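You operate a simulated robot arm through the tools that you are given. There is no shell and no other tool. Be economical: measure what you need, move in short steps, check, and stop when the job is done.

Carry out the task below with a simulated robot arm. There is one attempt and no reset: what you move stays moved.

Task
Pack the yellow compass and the tub from the blue Repairs tray in the big case and latch it.
Fine: both upright; close the case knob.

Only the result counts: the job must be done as asked and must still hold three seconds after the hand-in. Knocking over, shifting, dropping, spilling or breaking anything else fails it.

Robot
A 7-joint arm with a two-finger parallel gripper on a trunk, on a base that drives. Base frame: it is fixed to the floor where the robot stands at the start and does not move with it; the origin is under the middle of the robot, x ahead of it, y to its left, z up; the surface under the hand at the start is at about z = 870. Units: mm, degrees, N and s.
With the tool pointing down near the work surface it reaches from about 300 to 760 mm from the robot's upright axis, wherever it stands. Its first joint turns from -166.0 to 166.0 degrees. Places, roughly: bead tub [500, -2000, 0]; big case [500, -1500, 1000]; big case knob [800, -1400, 1000]; big case lid [700, -1400, 1000]; big left latch [400, -1300, 900]; big right latch [400, -1500, 900]; inside of the big case [600, -1400, 900]. Payload 3.91 kg.
The TCP is the grasp point between the finger pads, 30 mm short of the fingertips. In the tool frame z runs along the fingers and y along their closing line. The gripper opens to 110 mm. The fingers are 20 mm wide and 10 mm thick; the gripper's body (48 by 112 mm) begins 55 mm behind the TCP.
Orientation is that of the tool frame in the base frame, as a unit quaternion [w, x, y, z]. With the fingers straight down and closing along the base's y, the tool's x points along the base's -x, its y along +y and its z along -z.

Tools
- The arm moves only by the tool move_arm. Its argument "deltas" is a list of rows, each an object of numbers (a shift or turn left out is 0, a gripper value left out holds the last): "x", "y", "z": the shift along the base's x, y, z in units of 250 mm (1.0 is 250 mm); "wx", "wy", "wz": the turn, a rotation vector about the base's x, y, z in units of 60 degrees (1.0 is 60 degrees); "claw": the closure, from 0 (fully open) to 1 (shut). In form: [{"x": .., "y": .., "z": .., "wx": .., "wy": .., "wz": .., "claw": ..}, ...]. A call has 1 to 20 rows; each row is the pose to reach, as a shift and turn from the pose commanded when the call began. A call with a number of a shift or a turn outside -1 to 1 is refused whole. Each row takes 0.2 s and may step no farther than 50 mm and 8.6 degrees from the row before; otherwise, or with a gripper value out of range, the whole call is refused. Where a pose cannot be reached the arm comes as near as it can. A force on the tool above 90 N (or 10 N above the force at the start of the call, whichever is more), or a blocked arm, ends the call early, and 0.2 s more pass. Each finger travels about 153 mm/s and halts on what it meets, pressing with about 30 N; the grip force reading is that of the motor and also rises with nothing between the fingers. The clock runs only during rows and for 0.2 s after the last one: add rows that repeat a pose to give the fingers time. The reply holds the time, the measured pose of the TCP, the force on the tool along the base axes, the opening and the grip force, in the units named above and with some noise, with the torque about the TCP (base axes, N m) and any sound that the robot's microphone picked up, and new pictures: "pictures" is both (left out), scene, wrist or none.
- Cameras (640 x 400 px; columns grow to the right, rows downward): "scene" is now at [-0.2, 111.4, 1450.2]; the picture's right is [-0.45, -0.89, 0.00], its down [-0.57, 0.29, -0.77] and it looks along [0.68, -0.35, -0.64] (base axes); focal length 268 px, centre (320, 200). "wrist" rides on the gripper at [77, 7, -114] in the tool frame; the picture's right is [-0.09, 1.00, 0.00], its down [-0.80, -0.07, -0.59] and it looks along [-0.59, -0.05, 0.80] (tool axes); focal length 270 px, centre (320, 200). There is no depth. A picture from a camera that has moved, and an enlarged one, comes with that camera's place and axes in the base frame and with its lens.
- move_column(by): slides the trunk up (or, below 0, down) by that many mm; the arm and the scene camera ride with it, the base frame stays. It gives what a move gives, with no picture.
- steer(legs): drives the robot by 1 to 6 legs, each [ahead, turn to the left] in mm and degrees, along the robot's own axes; the way and the turn of a leg run together, so that a leg with both is an arc; at most 1500 mm and 180 degrees a leg. The arm and the cameras ride along, it lands a little off, and it stops where it bumps. It gives what a move gives, and a new picture of the scene camera.
- aim_head(pan, tilt): turns the head with the scene camera to pan (to the left, within 155 degrees either way) and tilt (down, from -29 to 69), counted from straight ahead of the robot. It gives what a move gives, and a new picture of the scene camera.
- inspect(camera, box): a new picture of the part [left, top, right, bottom] of that camera's present view, enlarged. No time passes.
- sign_off(): hands the job in; it is judged then, once.

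Work in short steps. Places have to be worked out from the pictures, the camera data and where the tool is seen: move nearer, look again, correct. Check each grasp and each placing, and mend what went wrong. You have 120 turns and 260 pictures in all, those below and enlarged ones among them. Open the gripper and draw the arm clear of the work before you hand the job in, unless the task says otherwise; then end with one line.

The tools are called after ">>>" as name(argument=value, ...) on one line, values as JSON. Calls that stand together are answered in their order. move_arm: Moves the arm, as the interface text tells. Its arguments: {"type":"object","properties":{"deltas":{"type":"array"},"pictures":{"type":"string","enum":["both","scene","wrist","none"]}},"required":["deltas"]} The other tools are called the same way: move_column (by) slides the trunk up or down; steer (legs) drives the base; aim_head (pan, tilt) turns the head that bears the scene camera; inspect (camera, box) takes an enlarged picture of a part of a camera's view; sign_off () hands the job in.

At the start:

```text
clock: 0.0
eef_pos: [406.9, -135.3, 1166.3]
tcp_rot: [0.0, 0.0, 1.0, 0.001]
force: [0.3, 0.3, 0.0]
ft_torque: [-0.02, -0.04, -0.03]
grip_width: 110.1
finger_force: 0.1
trunk travel left (down, up): [-425.0, 185.0]
robot x, y, heading: [-2.6, -3.4, -0.1]
head pan, tilt: [-26.8, 39.9]
```

scene: 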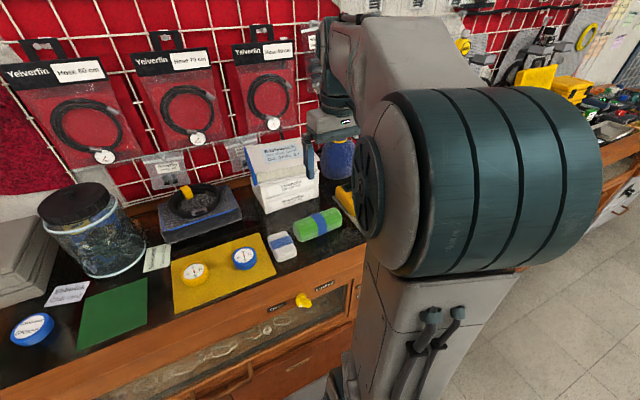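
wrist: 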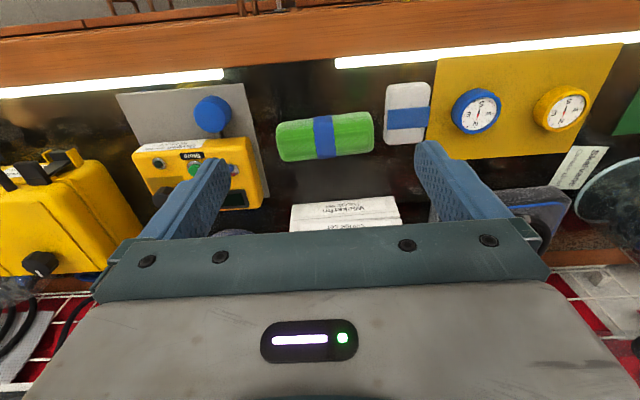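

The scene shows a yellow and a blue compass on a yellow mat; the case and Repairs tray are to the right. I look around with the head.

>>> inspect(camera="scene", box=[0, 180, 360, 400])

>>> aim_head(pan=-70, tilt=25)

```text
1.78 times, centred on (180, 290) of scene
camera zoom: at [-0.2, 111.4, 1450.2], right [-0.45, -0.89, 0.0], down [-0.57, 0.29, -0.77], along [0.68, -0.35, -0.64], focal length 476 px, centre (569, 40)
```

zoom: 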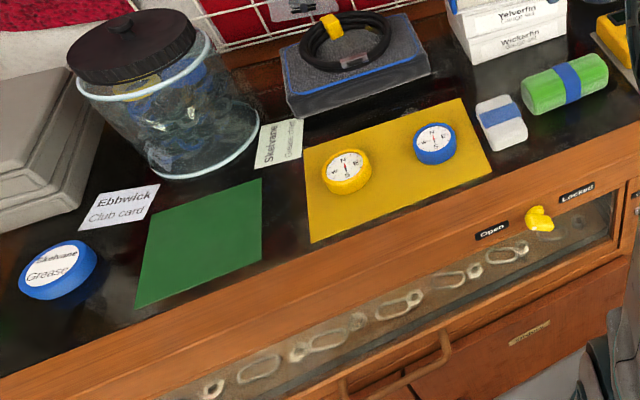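

```text
clock: 1.1
eef_pos: [407.1, -133.6, 1165.2]
tcp_rot: [0.0, 0.0, 1.0, 0.001]
force: [-0.5, 0.4, -0.7]
ft_torque: [-0.02, -0.04, -0.01]
grip_width: 110.0
finger_force: 0.0
trunk travel left (down, up): [-425.0, 185.0]
robot x, y, heading: [1.3, 1.8, 0.1]
head pan, tilt: [-70.0, 25.0]
camera scene: at [-44.6, 63.2, 1473.3], right [-0.94, -0.34, 0.0], down [-0.14, 0.4, -0.91], along [0.31, -0.85, -0.42], focal length 268 px, centre (320, 200)
```

scene: 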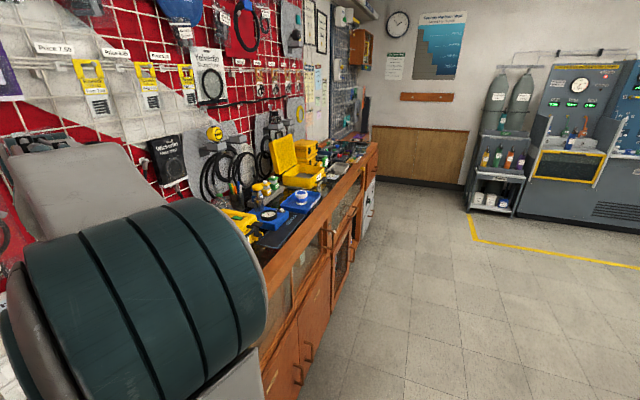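

The counter runs along -y; the open yellow case is on it. I enlarge that area.

>>> inspect(camera="scene", box=[220, 120, 390, 250])

>>> inspect(camera="wrist", box=[400, 30, 640, 200])

```text
3.08 times, centred on (305, 185) of scene
camera zoom: at [-44.6, 63.2, 1473.3], right [-0.94, -0.34, 0.0], down [-0.14, 0.4, -0.91], along [0.31, -0.85, -0.42], focal length 824 px, centre (366, 246)
```

zoom: 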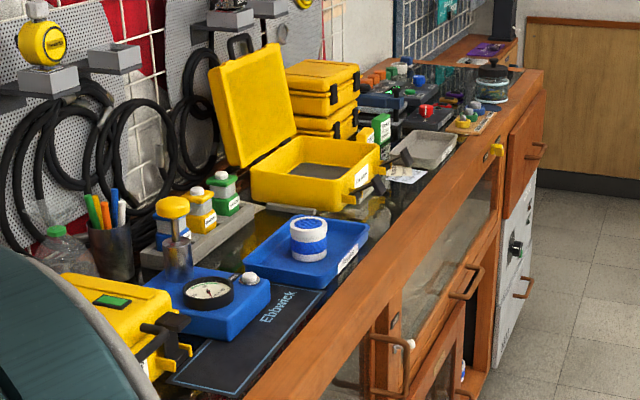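

```text
2.35 times, centred on (520, 115) of wrist
camera zoom: at [329.6, -128.2, 1279.7], right [0.09, 1.0, 0.0], down [0.8, -0.07, 0.59], along [0.59, -0.05, -0.8], focal length 636 px, centre (-151, 400)
```

zoom: 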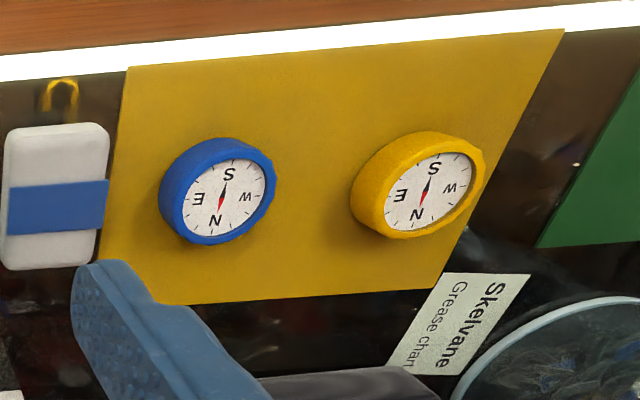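

The compass is near (483, 208); the tub sits in the blue tray farther along. I swing the arm toward the compass, keeping high.

>>> move_arm(deltas=[{"y": 0.17}, {"y": 0.34, "x": 0.06}, {"y": 0.51, "x": 0.12}, {"y": 0.68, "x": 0.18}, {"y": 0.85, "x": 0.24}, {"y": 0.98, "x": 0.3}], pictures="none")

>>> move_arm(deltas=[{"y": 0.13, "z": -0.12}, {"y": 0.26, "z": -0.25}, {"y": 0.38, "z": -0.4}, {"y": 0.38, "z": -0.55}], pictures="wrist")

>>> aim_head(pan=20, tilt=45)

```text
clock: 2.5
eef_pos: [482.6, 112.0, 1162.7]
tcp_rot: [0.0, 0.0, 1.0, 0.001]
force: [0.5, 0.7, -0.6]
ft_torque: [0.01, 0.03, 0.0]
grip_width: 110.0
finger_force: 0.0
trunk travel left (down, up): [-425.0, 185.0]
robot x, y, heading: [-2.4, -5.1, 0.1]
head pan, tilt: [-70.0, 25.0]
```

```text
clock: 3.5
eef_pos: [482.2, 205.4, 1026.8]
tcp_rot: [0.0, 0.001, 1.0, 0.0]
force: [0.9, 0.0, -0.1]
ft_torque: [0.02, 0.01, 0.0]
grip_width: 110.2
finger_force: 0.2
trunk travel left (down, up): [-425.0, 185.0]
robot x, y, heading: [-1.7, -5.6, 0.3]
head pan, tilt: [-70.0, 25.0]
camera wrist: at [405.5, 211.6, 1141.7], right [0.09, 1.0, 0.0], down [0.8, -0.07, 0.59], along [0.59, -0.05, -0.8], focal length 270 px, centre (320, 200)
```

wrist: 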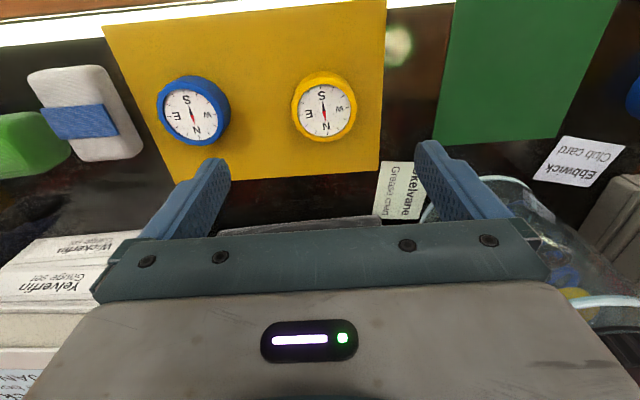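

```text
clock: 5.2
eef_pos: [482.6, 205.1, 1027.9]
tcp_rot: [0.0, 0.0, 1.0, -0.001]
force: [0.3, -0.4, 1.3]
ft_torque: [0.02, 0.02, 0.04]
grip_width: 110.0
finger_force: 0.0
trunk travel left (down, up): [-425.0, 185.0]
robot x, y, heading: [1.0, -1.7, -0.1]
head pan, tilt: [20.0, 45.0]
camera scene: at [0.3, 177.6, 1442.8], right [0.34, -0.94, 0.0], down [-0.66, -0.24, -0.71], along [0.66, 0.24, -0.71], focal length 268 px, centre (320, 200)
```

scene: 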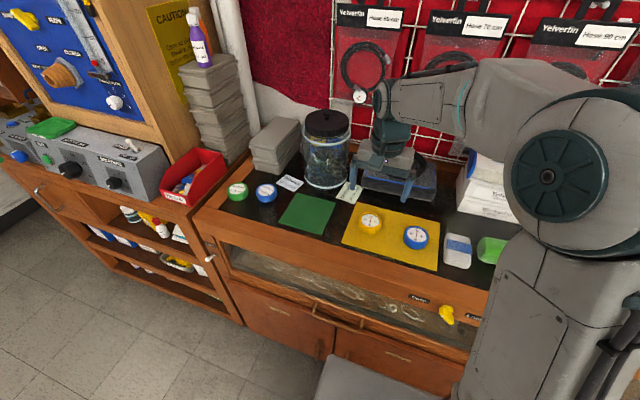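

Estimates agree at (484, 209). Descending.

>>> move_arm(deltas=[{"y": 0.01, "x": 0.008, "z": -0.16}, {"y": 0.01, "x": 0.008, "z": -0.3}, {"y": 0.01, "x": 0.008, "z": -0.4}], pictures="wrist")

>>> inspect(camera="scene", box=[320, 140, 460, 260])

```text
clock: 6.0
eef_pos: [482.1, 208.3, 926.3]
tcp_rot: [0.0, 0.0, 1.0, 0.0]
force: [-0.6, -0.2, 0.2]
ft_torque: [0.0, -0.01, 0.01]
grip_width: 110.1
finger_force: 0.0
trunk travel left (down, up): [-425.0, 185.0]
robot x, y, heading: [1.6, -1.0, -0.2]
head pan, tilt: [20.0, 45.0]
camera wrist: at [406.3, 214.1, 1041.7], right [0.09, 1.0, 0.0], down [0.8, -0.07, 0.59], along [0.59, -0.05, -0.8], focal length 270 px, centre (320, 200)
```

wrist: 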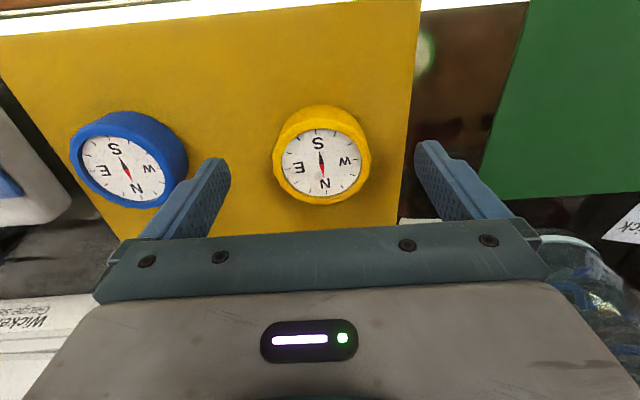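

```text
3.33 times, centred on (390, 200) of scene
camera zoom: at [0.4, 177.7, 1442.8], right [0.34, -0.94, 0.0], down [-0.66, -0.24, -0.71], along [0.66, 0.24, -0.71], focal length 892 px, centre (87, 200)
```

zoom: 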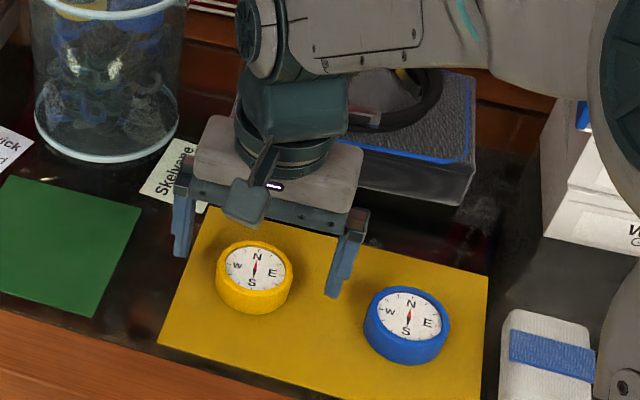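

Compass is centred between the fingers. I lower to z≈902 and close.

>>> move_arm(deltas=[{"z": -0.1, "x": 0.006}, {"z": -0.1, "x": 0.006, "claw": 0.3}, {"z": -0.1, "x": 0.006, "claw": 0.6}, {"z": -0.1, "x": 0.006, "claw": 0.8}, {"z": -0.1, "x": 0.006, "claw": 0.8}], pictures="wrist")

```text
clock: 7.2
eef_pos: [485.2, 207.9, 902.6]
tcp_rot: [0.0, 0.0, 1.0, -0.001]
force: [0.4, -1.4, 3.7]
ft_torque: [-0.02, -0.07, -0.06]
grip_width: 58.4
finger_force: 29.7
trunk travel left (down, up): [-425.0, 185.0]
robot x, y, heading: [4.8, -2.9, -0.3]
head pan, tilt: [20.0, 45.0]
camera wrist: at [408.1, 214.0, 1017.4], right [0.09, 1.0, 0.0], down [0.8, -0.07, 0.59], along [0.59, -0.05, -0.8], focal length 270 px, centre (320, 200)
```

wrist: 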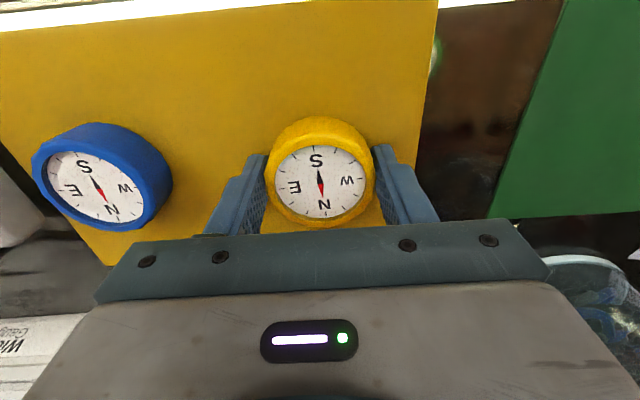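

Gripped at 58 mm. I lift and check.

>>> move_arm(deltas=[{"z": 0.15}, {"z": 0.35}, {"z": 0.55}, {"z": 0.75}, {"z": 0.95}], pictures="both")

```text
clock: 8.3
eef_pos: [484.0, 207.5, 1141.6]
tcp_rot: [0.0, 0.0, 1.0, 0.0]
force: [-0.2, -0.3, -0.3]
ft_torque: [0.03, 0.0, 0.0]
grip_width: 58.8
finger_force: 30.1
trunk travel left (down, up): [-425.0, 185.0]
robot x, y, heading: [-0.3, -3.1, 0.2]
head pan, tilt: [20.0, 45.0]
camera scene: at [0.2, 177.6, 1442.7], right [0.34, -0.94, 0.0], down [-0.66, -0.24, -0.71], along [0.66, 0.24, -0.71], focal length 268 px, centre (320, 200)
camera wrist: at [407.2, 214.5, 1255.0], right [0.09, 1.0, 0.0], down [0.8, -0.07, 0.59], along [0.59, -0.05, -0.8], focal length 270 px, centre (320, 200)
```

scene: 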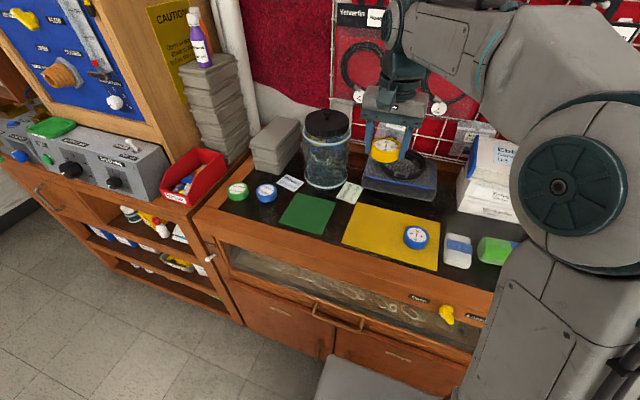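
wrist: 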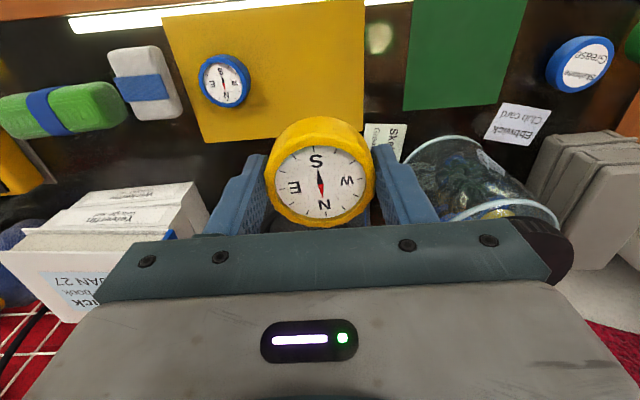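

Compass held upright. I retract the arm toward the body, then turn and drive along the counter to the case.

>>> move_arm(deltas=[{"x": -0.15, "y": -0.1}, {"x": -0.25, "y": -0.25}, {"x": -0.3, "y": -0.4, "z": 0.05}, {"x": -0.35, "y": -0.55, "z": 0.1}, {"x": -0.4, "y": -0.7, "z": 0.1}], pictures="none")

>>> steer(legs=[[-80, 0], [0, -90], [1350, 0], [0, 90]])

>>> aim_head(pan=0, tilt=35)

```text
clock: 9.6
eef_pos: [384.2, 33.4, 1166.7]
tcp_rot: [0.0, 0.001, 1.0, 0.0]
force: [0.3, -0.2, -1.0]
ft_torque: [0.02, 0.01, 0.01]
grip_width: 58.7
finger_force: 29.9
trunk travel left (down, up): [-425.0, 185.0]
robot x, y, heading: [1.4, -3.7, 0.0]
head pan, tilt: [20.0, 45.0]
```

```text
clock: 24.7
eef_pos: [288.8, -1327.9, 1166.8]
tcp_rot: [0.0, -0.003, 1.0, -0.001]
force: [0.2, -0.3, -0.6]
ft_torque: [-0.02, 0.02, 0.02]
grip_width: 58.5
finger_force: 29.8
trunk travel left (down, up): [-425.0, 185.0]
robot x, y, heading: [-94.9, -1370.2, -0.0]
head pan, tilt: [20.0, 45.0]
camera scene: at [-96.6, -1185.2, 1442.7], right [0.35, -0.94, 0.0], down [-0.66, -0.25, -0.71], along [0.66, 0.24, -0.71], focal length 268 px, centre (320, 200)
```

scene: 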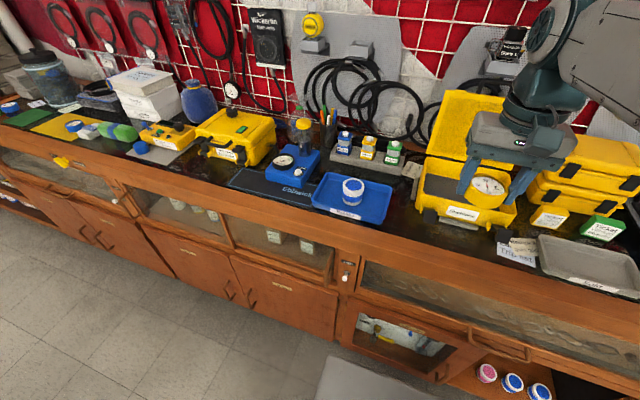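

```text
clock: 25.6
eef_pos: [288.4, -1327.5, 1166.3]
tcp_rot: [-0.001, -0.002, 1.0, 0.0]
force: [0.0, -0.2, -0.8]
ft_torque: [-0.02, 0.01, 0.0]
grip_width: 58.5
finger_force: 30.3
trunk travel left (down, up): [-425.0, 185.0]
robot x, y, heading: [-96.5, -1364.1, 0.1]
head pan, tilt: [0.0, 35.0]
camera scene: at [-84.8, -1213.0, 1457.5], right [0.01, -1.0, 0.0], down [-0.57, 0.0, -0.82], along [0.82, 0.0, -0.57], focal length 268 px, centre (320, 200)
```

scene: 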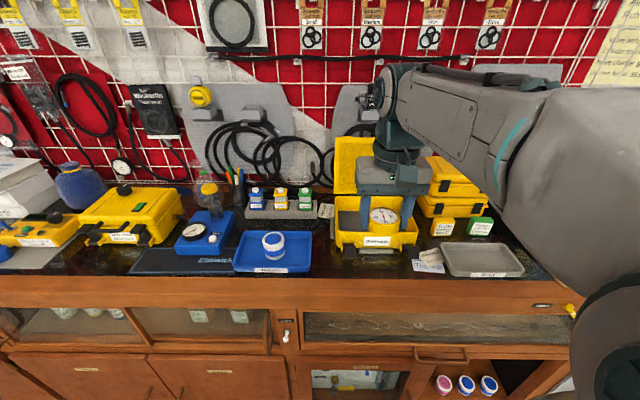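

I read the labels: tray, note by the case, lower shelf.

>>> inspect(camera="scene", box=[220, 220, 320, 285])

>>> inspect(camera="scene", box=[320, 180, 520, 290])

>>> inspect(camera="scene", box=[280, 330, 520, 400])

>>> inspect(camera="wrist", box=[0, 0, 640, 240])

```text
6.15 times, centred on (270, 252) of scene
camera zoom: at [-84.8, -1213.0, 1457.5], right [0.01, -1.0, 0.0], down [-0.57, 0.0, -0.82], along [0.82, 0.0, -0.57], focal length 1647 px, centre (628, -123)
```

zoom: 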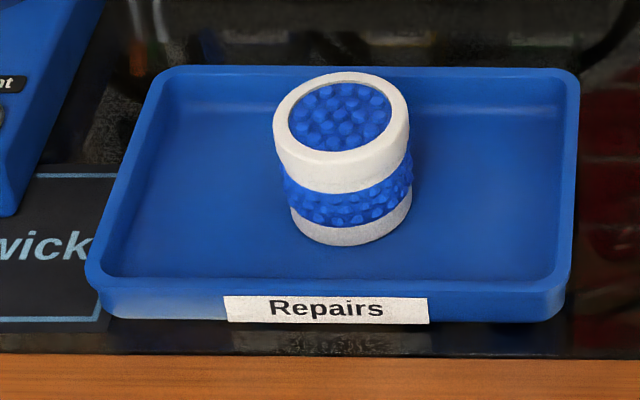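

```text
3.20 times, centred on (420, 235) of scene
camera zoom: at [-84.8, -1213.0, 1457.5], right [0.01, -1.0, 0.0], down [-0.57, 0.0, -0.82], along [0.82, 0.0, -0.57], focal length 857 px, centre (0, 88)
```

zoom: 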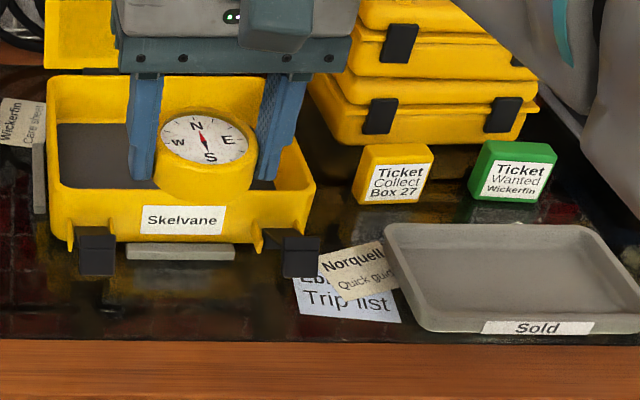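

```text
2.67 times, centred on (400, 365) of scene
camera zoom: at [-84.8, -1213.0, 1457.5], right [0.01, -1.0, 0.0], down [-0.57, 0.0, -0.82], along [0.82, 0.0, -0.57], focal length 714 px, centre (107, -240)
```

zoom: 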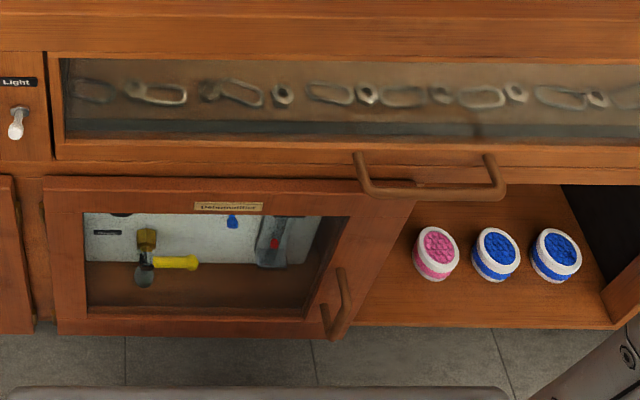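

```text
1.00 times, centred on (320, 120) of wrist (not enlarged: the box is as wide or as high as the picture)
camera zoom: at [211.8, -1321.5, 1280.8], right [0.08, 1.0, 0.0], down [0.8, -0.07, 0.59], along [0.59, -0.05, -0.8], focal length 270 px, centre (320, 280)
```

zoom: 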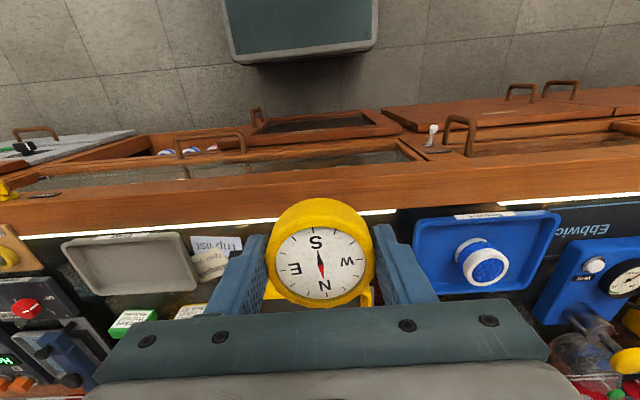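

The tub in the Repairs tray is near (461,-1083); the Skelvane case is the open one. I drive 90 mm ahead for comfortable reach, then go over the case.

>>> steer(legs=[[90, 0]])

>>> move_arm(deltas=[{"x": 0.1, "y": -0.1}, {"x": 0.2, "y": -0.2}, {"x": 0.3, "y": -0.3}], pictures="both")

```text
clock: 26.7
eef_pos: [379.5, -1326.6, 1167.2]
tcp_rot: [0.0, -0.002, 1.0, 0.0]
force: [0.0, -0.7, -0.4]
ft_torque: [0.02, 0.03, 0.0]
grip_width: 58.1
finger_force: 29.7
trunk travel left (down, up): [-425.0, 185.0]
robot x, y, heading: [-5.9, -1365.1, 0.3]
head pan, tilt: [0.0, 35.0]
camera scene: at [6.2, -1212.5, 1457.6], right [0.01, -1.0, 0.0], down [-0.57, 0.0, -0.82], along [0.82, 0.0, -0.57], focal length 268 px, centre (320, 200)
```

scene: 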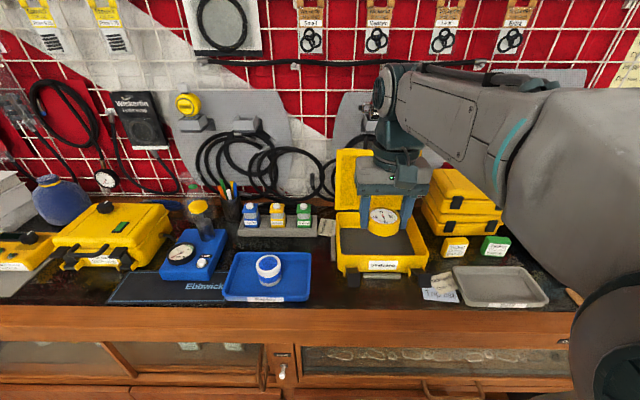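

```text
clock: 27.5
eef_pos: [455.3, -1402.8, 1164.8]
tcp_rot: [0.0, -0.003, 1.0, 0.0]
force: [0.6, 1.1, -0.2]
ft_torque: [-0.01, 0.01, -0.03]
grip_width: 58.3
finger_force: 30.7
trunk travel left (down, up): [-425.0, 185.0]
robot x, y, heading: [-2.2, -1365.7, 0.5]
head pan, tilt: [0.0, 35.0]
camera scene: at [5.9, -1212.7, 1457.6], right [0.01, -1.0, 0.0], down [-0.57, 0.0, -0.82], along [0.82, 0.0, -0.57], focal length 268 px, centre (320, 200)
camera wrist: at [378.2, -1396.3, 1280.5], right [0.08, 1.0, 0.0], down [0.8, -0.07, 0.59], along [0.59, -0.05, -0.8], focal length 270 px, centre (320, 200)
```

scene: 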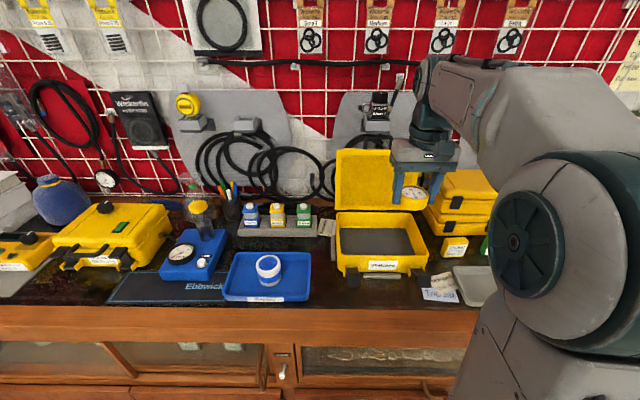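
wrist: 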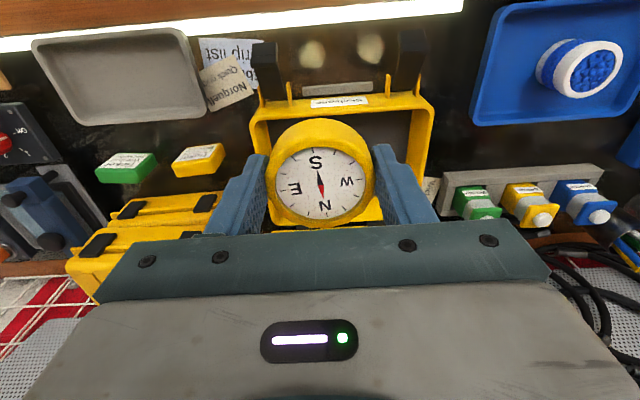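

>>> inspect(camera="scene", box=[310, 130, 470, 310])

>>> inspect(camera="wrist", box=[230, 20, 450, 140])

>>> inspect(camera="scene", box=[0, 170, 180, 290])

```text
2.22 times, centred on (390, 220) of scene
camera zoom: at [5.9, -1212.7, 1457.6], right [0.01, -1.0, 0.0], down [-0.57, 0.0, -0.82], along [0.82, 0.0, -0.57], focal length 595 px, centre (164, 156)
```

zoom: 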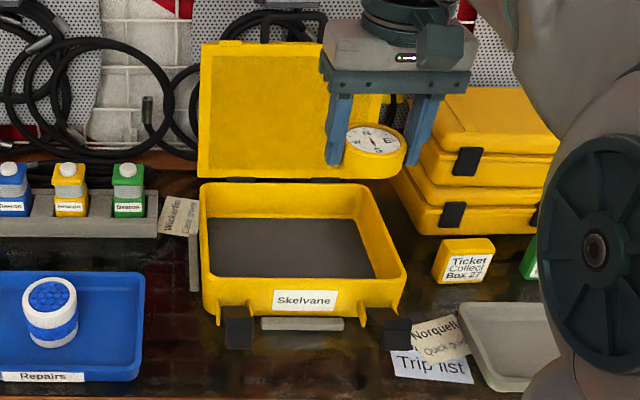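

```text
2.91 times, centred on (340, 80) of wrist
camera zoom: at [378.2, -1396.3, 1280.5], right [0.08, 1.0, 0.0], down [0.8, -0.07, 0.59], along [0.59, -0.05, -0.8], focal length 786 px, centre (262, 549)
```

zoom: 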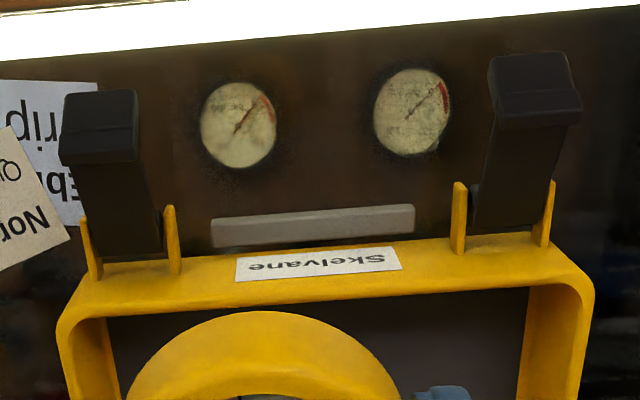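

```text
3.33 times, centred on (90, 230) of scene
camera zoom: at [5.9, -1212.7, 1457.6], right [0.01, -1.0, 0.0], down [-0.57, 0.0, -0.82], along [0.82, 0.0, -0.57], focal length 892 px, centre (1087, 100)
```

zoom: 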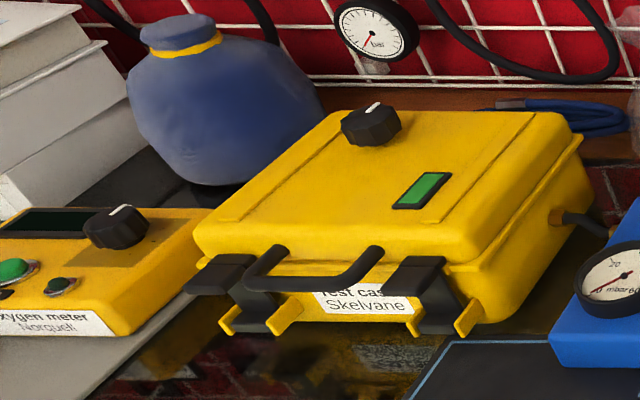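

The case interior spans roughly x 505–655, y -1483…-1276. I move the compass over (580,-1415) and go partway down.

>>> move_arm(deltas=[{"x": 0.17}, {"x": 0.34, "y": -0.03}, {"x": 0.5, "y": -0.05, "z": -0.1}, {"x": 0.5, "y": -0.05, "z": -0.3}, {"x": 0.5, "y": -0.05, "z": -0.5}, {"x": 0.5, "y": -0.05, "z": -0.65}], pictures="both")

>>> inspect(camera="scene", box=[310, 130, 470, 310])

```text
clock: 28.9
eef_pos: [579.6, -1414.8, 1004.6]
tcp_rot: [0.0, -0.002, 1.0, 0.0]
force: [0.1, 0.1, -1.3]
ft_torque: [0.0, -0.01, 0.03]
grip_width: 58.3
finger_force: 29.6
trunk travel left (down, up): [-425.0, 185.0]
robot x, y, heading: [-5.7, -1364.4, 0.0]
head pan, tilt: [0.0, 35.0]
camera scene: at [6.0, -1212.6, 1457.6], right [0.01, -1.0, 0.0], down [-0.57, 0.0, -0.82], along [0.82, 0.0, -0.57], focal length 268 px, centre (320, 200)
camera wrist: at [502.7, -1408.0, 1118.5], right [0.08, 1.0, 0.0], down [0.8, -0.07, 0.59], along [0.59, -0.05, -0.8], focal length 270 px, centre (320, 200)
```

scene: 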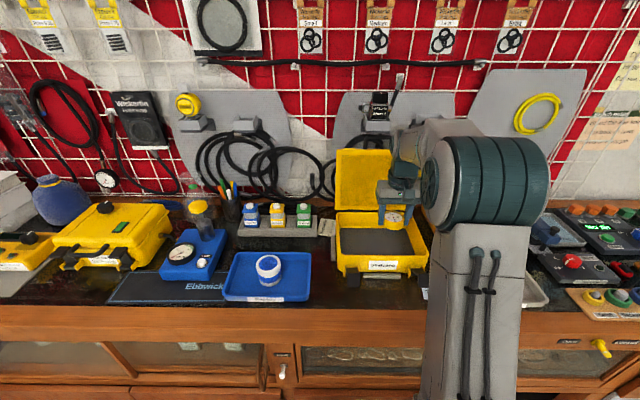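
wrist: 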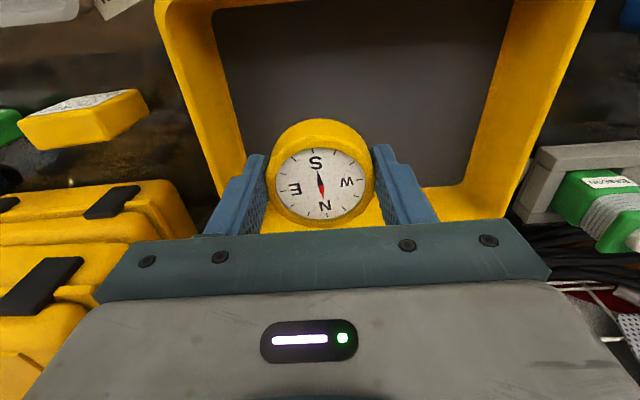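

```text
2.22 times, centred on (390, 220) of scene
camera zoom: at [6.0, -1212.6, 1457.6], right [0.01, -1.0, 0.0], down [-0.57, 0.0, -0.82], along [0.82, 0.0, -0.57], focal length 595 px, centre (164, 156)
```

zoom: 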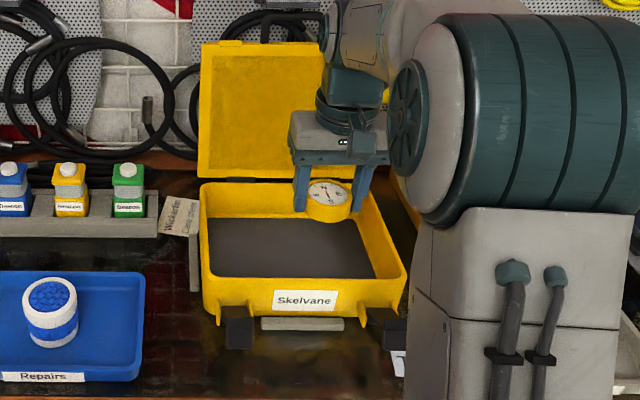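

Interior is a little larger than estimated; I shift y by -15 and descend to near the floor.

>>> move_arm(deltas=[{"y": -0.06, "z": -0.1}, {"y": -0.06, "z": -0.22}, {"y": -0.06, "z": -0.3}, {"y": -0.06, "z": -0.33}, {"y": -0.06, "z": -0.345}], pictures="wrist")

```text
clock: 30.1
eef_pos: [579.6, -1430.7, 917.7]
tcp_rot: [0.0, -0.004, 1.0, 0.0]
force: [-1.0, 0.2, -0.7]
ft_torque: [0.0, 0.0, 0.03]
grip_width: 58.2
finger_force: 30.1
trunk travel left (down, up): [-425.0, 185.0]
robot x, y, heading: [-7.0, -1364.2, 0.2]
head pan, tilt: [0.0, 35.0]
camera wrist: at [502.7, -1423.2, 1031.8], right [0.08, 1.0, 0.0], down [0.8, -0.07, 0.59], along [0.59, -0.05, -0.8], focal length 270 px, centre (320, 200)
```

wrist: 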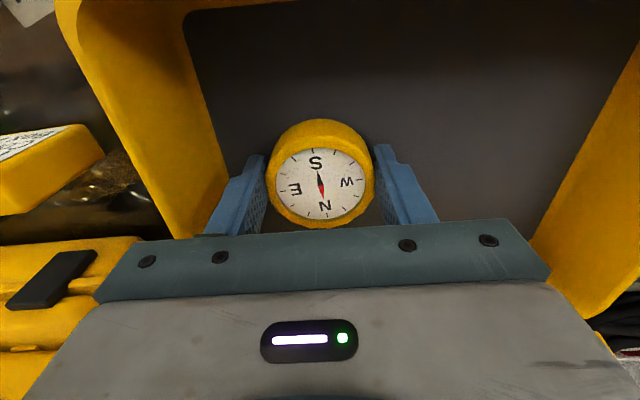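

Not touching yet. I lower in small steps watching the force.

>>> move_arm(deltas=[{"z": -0.016}, {"z": -0.032}, {"z": -0.04}], pictures="none")

>>> move_arm(deltas=[{"z": -0.008}, {"z": -0.012}, {"z": -0.016}], pictures="wrist")

```text
clock: 30.9
eef_pos: [578.8, -1428.9, 913.5]
tcp_rot: [0.005, -0.002, 1.0, 0.0]
force: [3.3, 0.7, 37.3]
ft_torque: [0.33, 0.31, -0.05]
grip_width: 58.2
finger_force: 29.9
trunk travel left (down, up): [-425.0, 185.0]
robot x, y, heading: [-3.5, -1364.8, 0.4]
head pan, tilt: [0.0, 35.0]
```

```text
clock: 31.7
eef_pos: [579.1, -1429.0, 912.3]
tcp_rot: [0.009, -0.002, 1.0, -0.001]
force: [2.4, 1.0, 65.8]
ft_torque: [0.62, 0.53, 0.01]
grip_width: 58.1
finger_force: 30.3
trunk travel left (down, up): [-425.0, 185.0]
robot x, y, heading: [-2.1, -1366.9, 0.3]
head pan, tilt: [0.0, 35.0]
camera wrist: at [500.2, -1423.0, 1025.1], right [0.08, 1.0, 0.0], down [0.79, -0.07, 0.61], along [0.61, -0.05, -0.79], focal length 270 px, centre (320, 200)
```

wrist: 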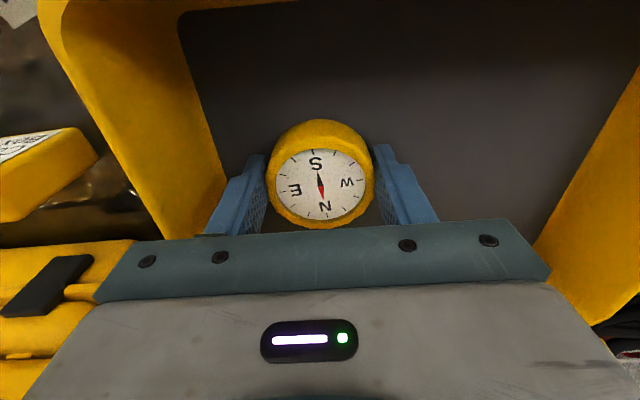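

It is on the floor (contact ≈914). I unload the press and open to about 78 mm.

>>> move_arm(deltas=[{"z": 0.02}, {"z": 0.042}, {"z": 0.042, "claw": 0.4}, {"z": 0.042, "claw": 0.3}, {"z": 0.042, "claw": 0.3}, {"z": 0.2}, {"z": 0.4}, {"z": 0.6}, {"z": 0.8}], pictures="wrist")

```text
clock: 33.7
eef_pos: [580.9, -1429.5, 1104.6]
tcp_rot: [0.0, -0.002, 1.0, 0.0]
force: [0.2, 0.0, -0.5]
ft_torque: [0.01, -0.02, 0.03]
grip_width: 77.1
finger_force: 0.1
trunk travel left (down, up): [-425.0, 185.0]
robot x, y, heading: [-9.0, -1364.5, 0.3]
head pan, tilt: [0.0, 35.0]
camera wrist: at [503.5, -1423.7, 1218.6], right [0.08, 1.0, 0.0], down [0.8, -0.07, 0.59], along [0.59, -0.05, -0.8], focal length 270 px, centre (320, 200)
```

wrist: 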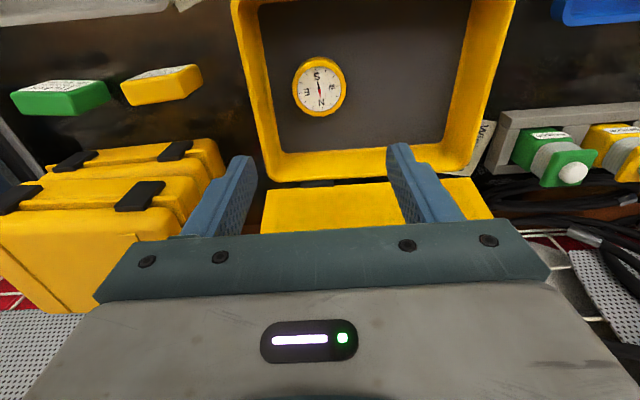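

Compass stands flat. Now to the tub: fly over the tray and look.

>>> move_arm(deltas=[{"x": -0.14, "y": 0.05, "claw": 0}, {"x": -0.28, "y": 0.15}, {"x": -0.4, "y": 0.3}, {"x": -0.45, "y": 0.45}, {"x": -0.45, "y": 0.62}, {"x": -0.45, "y": 0.8}, {"x": -0.45, "y": 0.98}], pictures="none")

>>> move_arm(deltas=[{"y": 0.17}, {"y": 0.34}, {"y": 0.42}], pictures="both")

```text
clock: 35.3
eef_pos: [466.2, -1183.2, 1103.6]
tcp_rot: [0.0, -0.002, 1.0, -0.001]
force: [-0.4, -0.4, -0.1]
ft_torque: [0.02, -0.01, -0.01]
grip_width: 109.7
finger_force: 0.0
trunk travel left (down, up): [-425.0, 185.0]
robot x, y, heading: [-0.8, -1365.5, 0.2]
head pan, tilt: [0.0, 35.0]
```

```text
clock: 36.1
eef_pos: [465.4, -1077.9, 1104.3]
tcp_rot: [0.0, -0.002, 1.0, 0.0]
force: [-0.5, -0.1, 0.5]
ft_torque: [0.0, 0.02, -0.01]
grip_width: 110.2
finger_force: 0.0
trunk travel left (down, up): [-425.0, 185.0]
robot x, y, heading: [-1.0, -1362.6, 0.4]
head pan, tilt: [0.0, 35.0]
camera scene: at [5.6, -1212.2, 1457.5], right [0.01, -1.0, 0.0], down [-0.57, 0.0, -0.82], along [0.82, 0.0, -0.57], focal length 268 px, centre (320, 200)
camera wrist: at [390.1, -1072.6, 1218.2], right [0.08, 1.0, 0.0], down [0.8, -0.07, 0.59], along [0.59, -0.05, -0.8], focal length 270 px, centre (320, 200)
```

scene: 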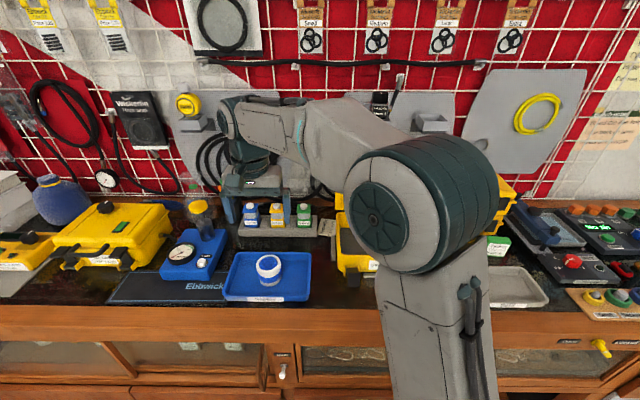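
wrist: 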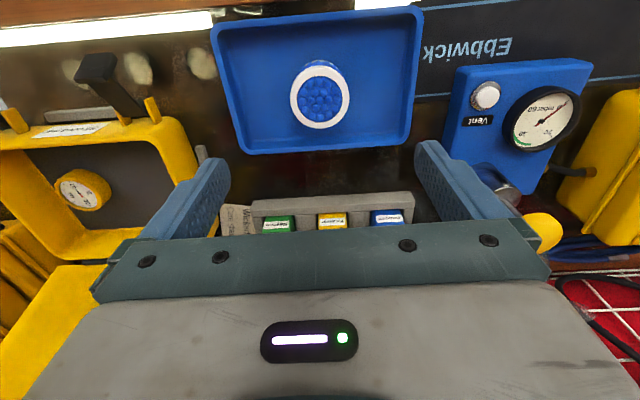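

Tub is at about (474,-1079). Descend over it with the fingers closing along y.

>>> move_arm(deltas=[{"x": 0.034, "y": -0.004, "z": -0.18}, {"x": 0.034, "y": -0.004, "z": -0.36}, {"x": 0.034, "y": -0.004, "z": -0.52}], pictures="both")

```text
clock: 36.9
eef_pos: [476.1, -1080.0, 973.3]
tcp_rot: [-0.001, -0.002, 1.0, -0.001]
force: [0.3, 0.7, -0.8]
ft_torque: [0.03, -0.02, 0.04]
grip_width: 110.0
finger_force: 0.2
trunk travel left (down, up): [-425.0, 185.0]
robot x, y, heading: [-6.0, -1363.7, 0.0]
head pan, tilt: [0.0, 35.0]
camera scene: at [5.6, -1212.3, 1457.6], right [0.01, -1.0, 0.0], down [-0.57, 0.0, -0.82], along [0.82, 0.0, -0.57], focal length 268 px, centre (320, 200)
camera wrist: at [399.2, -1074.8, 1087.9], right [0.08, 1.0, 0.0], down [0.8, -0.07, 0.59], along [0.59, -0.05, -0.8], focal length 270 px, centre (320, 200)
```

scene: 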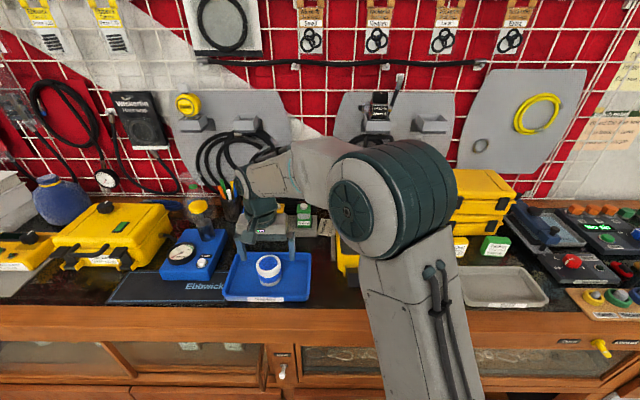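
wrist: 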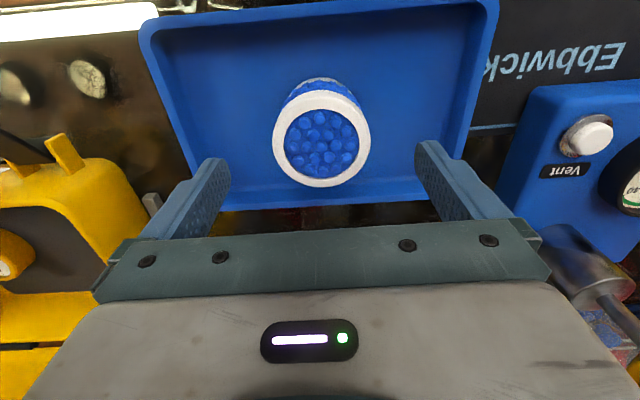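

Top centre is at about x=469. Correct, lower to z≈912, then close.

>>> move_arm(deltas=[{"x": -0.028, "z": -0.1}, {"x": -0.028, "z": -0.2}, {"x": -0.028, "z": -0.245}], pictures="wrist")

```text
clock: 37.7
eef_pos: [468.4, -1078.8, 912.7]
tcp_rot: [0.001, -0.002, 1.0, 0.0]
force: [0.8, -0.2, 0.3]
ft_torque: [0.01, 0.01, 0.02]
grip_width: 109.9
finger_force: 0.1
trunk travel left (down, up): [-425.0, 185.0]
robot x, y, heading: [-6.0, -1363.1, 0.1]
head pan, tilt: [0.0, 35.0]
camera wrist: at [391.7, -1074.4, 1026.8], right [0.08, 1.0, 0.0], down [0.8, -0.07, 0.59], along [0.59, -0.05, -0.8], focal length 270 px, centre (320, 200)
```

wrist: 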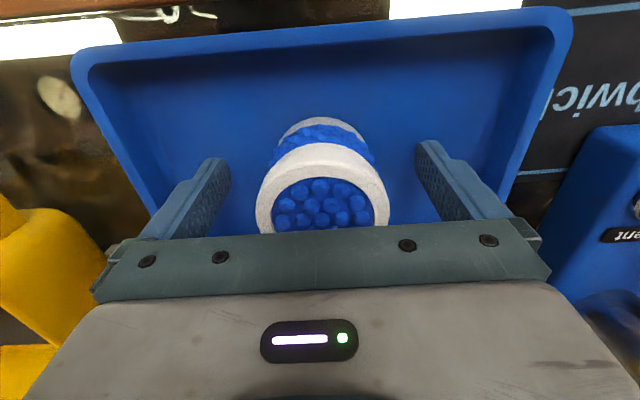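

Tub is centred (top ≈ z 928). Close and lift.

>>> move_arm(deltas=[{"x": -0.012, "claw": 0.2}, {"x": -0.012, "claw": 0.5}, {"x": -0.012, "claw": 0.8}, {"x": -0.012, "claw": 0.8}, {"x": -0.012, "claw": 0.8}], pictures="none")

>>> move_arm(deltas=[{"z": 0.1}, {"z": 0.3}, {"z": 0.5}, {"z": 0.7}, {"z": 0.85}], pictures="wrist")

```text
clock: 38.9
eef_pos: [465.7, -1079.8, 912.4]
tcp_rot: [0.0, -0.003, 1.0, 0.0]
force: [-0.5, 1.3, 1.7]
ft_torque: [0.02, 0.02, 0.01]
grip_width: 59.1
finger_force: 30.2
trunk travel left (down, up): [-425.0, 185.0]
robot x, y, heading: [-4.4, -1363.7, 0.2]
head pan, tilt: [0.0, 35.0]
```

```text
clock: 40.1
eef_pos: [463.8, -1079.6, 1126.3]
tcp_rot: [-0.001, -0.003, 1.0, -0.001]
force: [0.6, -0.2, -1.4]
ft_torque: [-0.02, 0.02, -0.02]
grip_width: 58.9
finger_force: 30.2
trunk travel left (down, up): [-425.0, 185.0]
robot x, y, heading: [-5.7, -1364.9, 0.4]
head pan, tilt: [0.0, 35.0]
camera wrist: at [388.0, -1074.4, 1240.2], right [0.08, 1.0, 0.0], down [0.8, -0.07, 0.59], along [0.59, -0.05, -0.8], focal length 270 px, centre (320, 200)
```

wrist: 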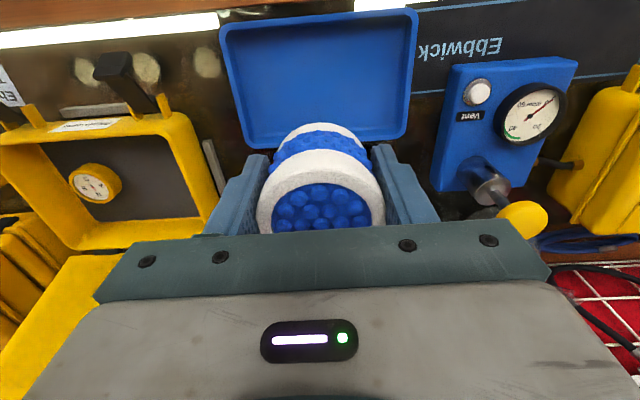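

Held. Move above the case's left half while turning the tool 90° so the fingers will open along x.

>>> move_arm(deltas=[{"y": -0.14, "wz": -0.14}, {"x": 0.05, "y": -0.3, "wz": -0.28}, {"x": 0.12, "y": -0.45, "wz": -0.42}, {"x": 0.2, "y": -0.6, "wz": -0.56}, {"x": 0.3, "y": -0.74, "wz": -0.7}, {"x": 0.4, "y": -0.88, "wz": -0.84}, {"x": 0.46, "y": -0.99, "wz": -0.98}], pictures="none")

>>> move_arm(deltas=[{"wz": -0.13}, {"wz": -0.26}, {"wz": -0.39}, {"wz": -0.52}, {"wz": -0.52, "z": -0.15}, {"wz": -0.52, "z": -0.3}], pictures="both")

```text
clock: 41.7
eef_pos: [581.6, -1328.4, 1125.0]
tcp_rot: [-0.001, 0.49, 0.872, 0.0]
force: [0.8, -0.3, -0.7]
ft_torque: [0.01, -0.02, 0.02]
grip_width: 59.0
finger_force: 30.0
trunk travel left (down, up): [-425.0, 185.0]
robot x, y, heading: [-7.9, -1364.1, 0.1]
head pan, tilt: [0.0, 35.0]
```

```text
clock: 43.1
eef_pos: [580.5, -1328.4, 1050.3]
tcp_rot: [0.0, 0.705, 0.709, 0.0]
force: [0.4, 0.6, -1.5]
ft_torque: [0.04, 0.0, -0.04]
grip_width: 58.9
finger_force: 29.9
trunk travel left (down, up): [-425.0, 185.0]
robot x, y, heading: [-5.1, -1367.0, 0.3]
head pan, tilt: [0.0, 35.0]
camera scene: at [6.0, -1212.5, 1457.6], right [0.01, -1.0, 0.0], down [-0.57, 0.0, -0.82], along [0.82, 0.0, -0.57], focal length 268 px, centre (320, 200)
camera wrist: at [587.2, -1251.1, 1164.1], right [1.0, -0.08, 0.0], down [-0.07, -0.8, 0.59], along [-0.05, -0.59, -0.8], focal length 270 px, centre (320, 200)
```

scene: 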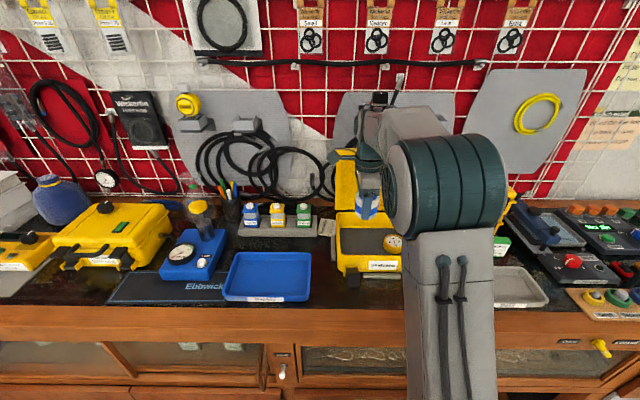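
wrist: 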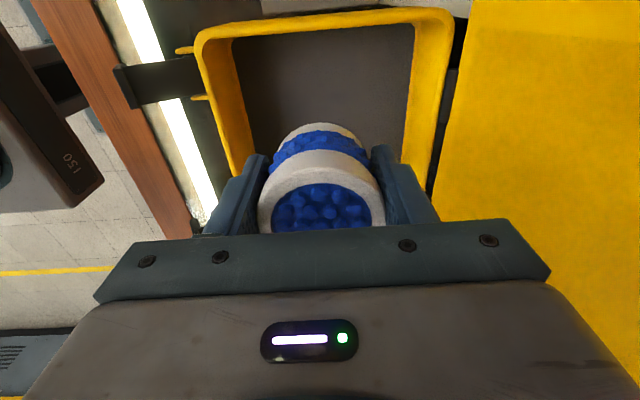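

Aligned. Descend to z≈924.

>>> move_arm(deltas=[{"x": 0.02, "z": -0.15}, {"x": 0.02, "z": -0.3}, {"x": 0.02, "z": -0.43}, {"x": 0.02, "z": -0.5}], pictures="wrist")

>>> move_arm(deltas=[{"z": -0.012}, {"z": -0.024}], pictures="none")

```text
clock: 44.1
eef_pos: [585.7, -1326.8, 924.5]
tcp_rot: [0.0, 0.705, 0.709, 0.0]
force: [-0.2, 0.7, -1.8]
ft_torque: [0.03, -0.01, 0.01]
grip_width: 59.0
finger_force: 29.9
trunk travel left (down, up): [-425.0, 185.0]
robot x, y, heading: [-10.6, -1369.5, 0.3]
head pan, tilt: [0.0, 35.0]
camera wrist: at [591.9, -1250.6, 1038.1], right [1.0, -0.08, 0.0], down [-0.07, -0.8, 0.59], along [-0.05, -0.59, -0.8], focal length 270 px, centre (320, 200)
```

wrist: 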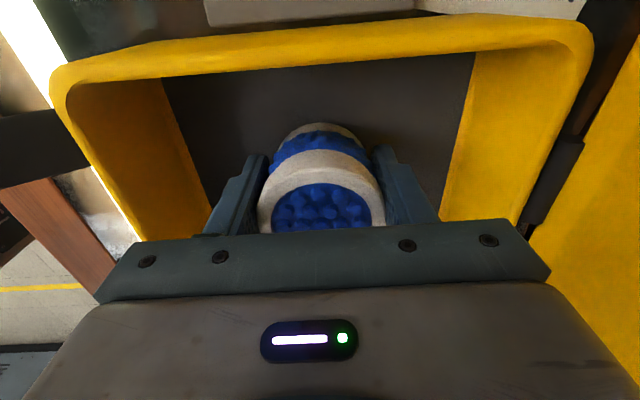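

```text
clock: 44.7
eef_pos: [585.6, -1327.8, 920.3]
tcp_rot: [0.001, 0.706, 0.709, 0.001]
force: [0.0, -0.4, 8.1]
ft_torque: [-0.14, 0.22, -0.06]
grip_width: 58.7
finger_force: 29.6
trunk travel left (down, up): [-425.0, 185.0]
robot x, y, heading: [-7.8, -1368.0, 0.4]
head pan, tilt: [0.0, 35.0]
```

Contact at z≈920. Release and rise.

>>> move_arm(deltas=[{"z": 0.002}, {"z": 0.002, "claw": 0.4}, {"z": 0.002, "claw": 0.27}, {"z": 0.002, "claw": 0.27}, {"z": 0.18}, {"z": 0.36}, {"z": 0.54}, {"z": 0.72}, {"z": 0.9}], pictures="wrist")

```text
clock: 46.7
eef_pos: [585.4, -1328.8, 1144.7]
tcp_rot: [0.0, 0.705, 0.709, 0.0]
force: [1.0, 0.1, -0.3]
ft_torque: [0.02, 0.01, 0.0]
grip_width: 80.3
finger_force: 0.0
trunk travel left (down, up): [-425.0, 185.0]
robot x, y, heading: [-6.9, -1360.5, 0.3]
head pan, tilt: [0.0, 35.0]
camera wrist: at [592.4, -1252.1, 1259.0], right [1.0, -0.08, 0.0], down [-0.07, -0.8, 0.59], along [-0.05, -0.59, -0.8], focal length 270 px, centre (320, 200)
```

wrist: 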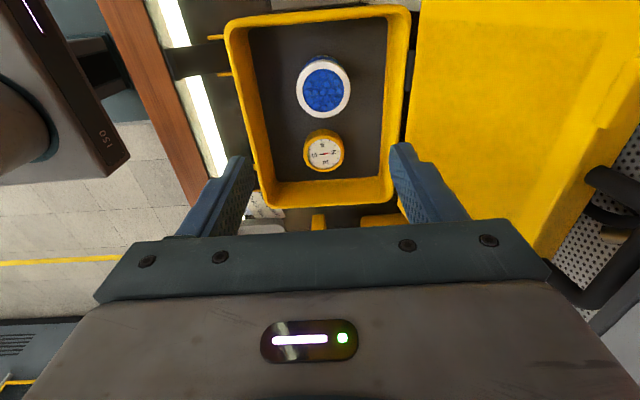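

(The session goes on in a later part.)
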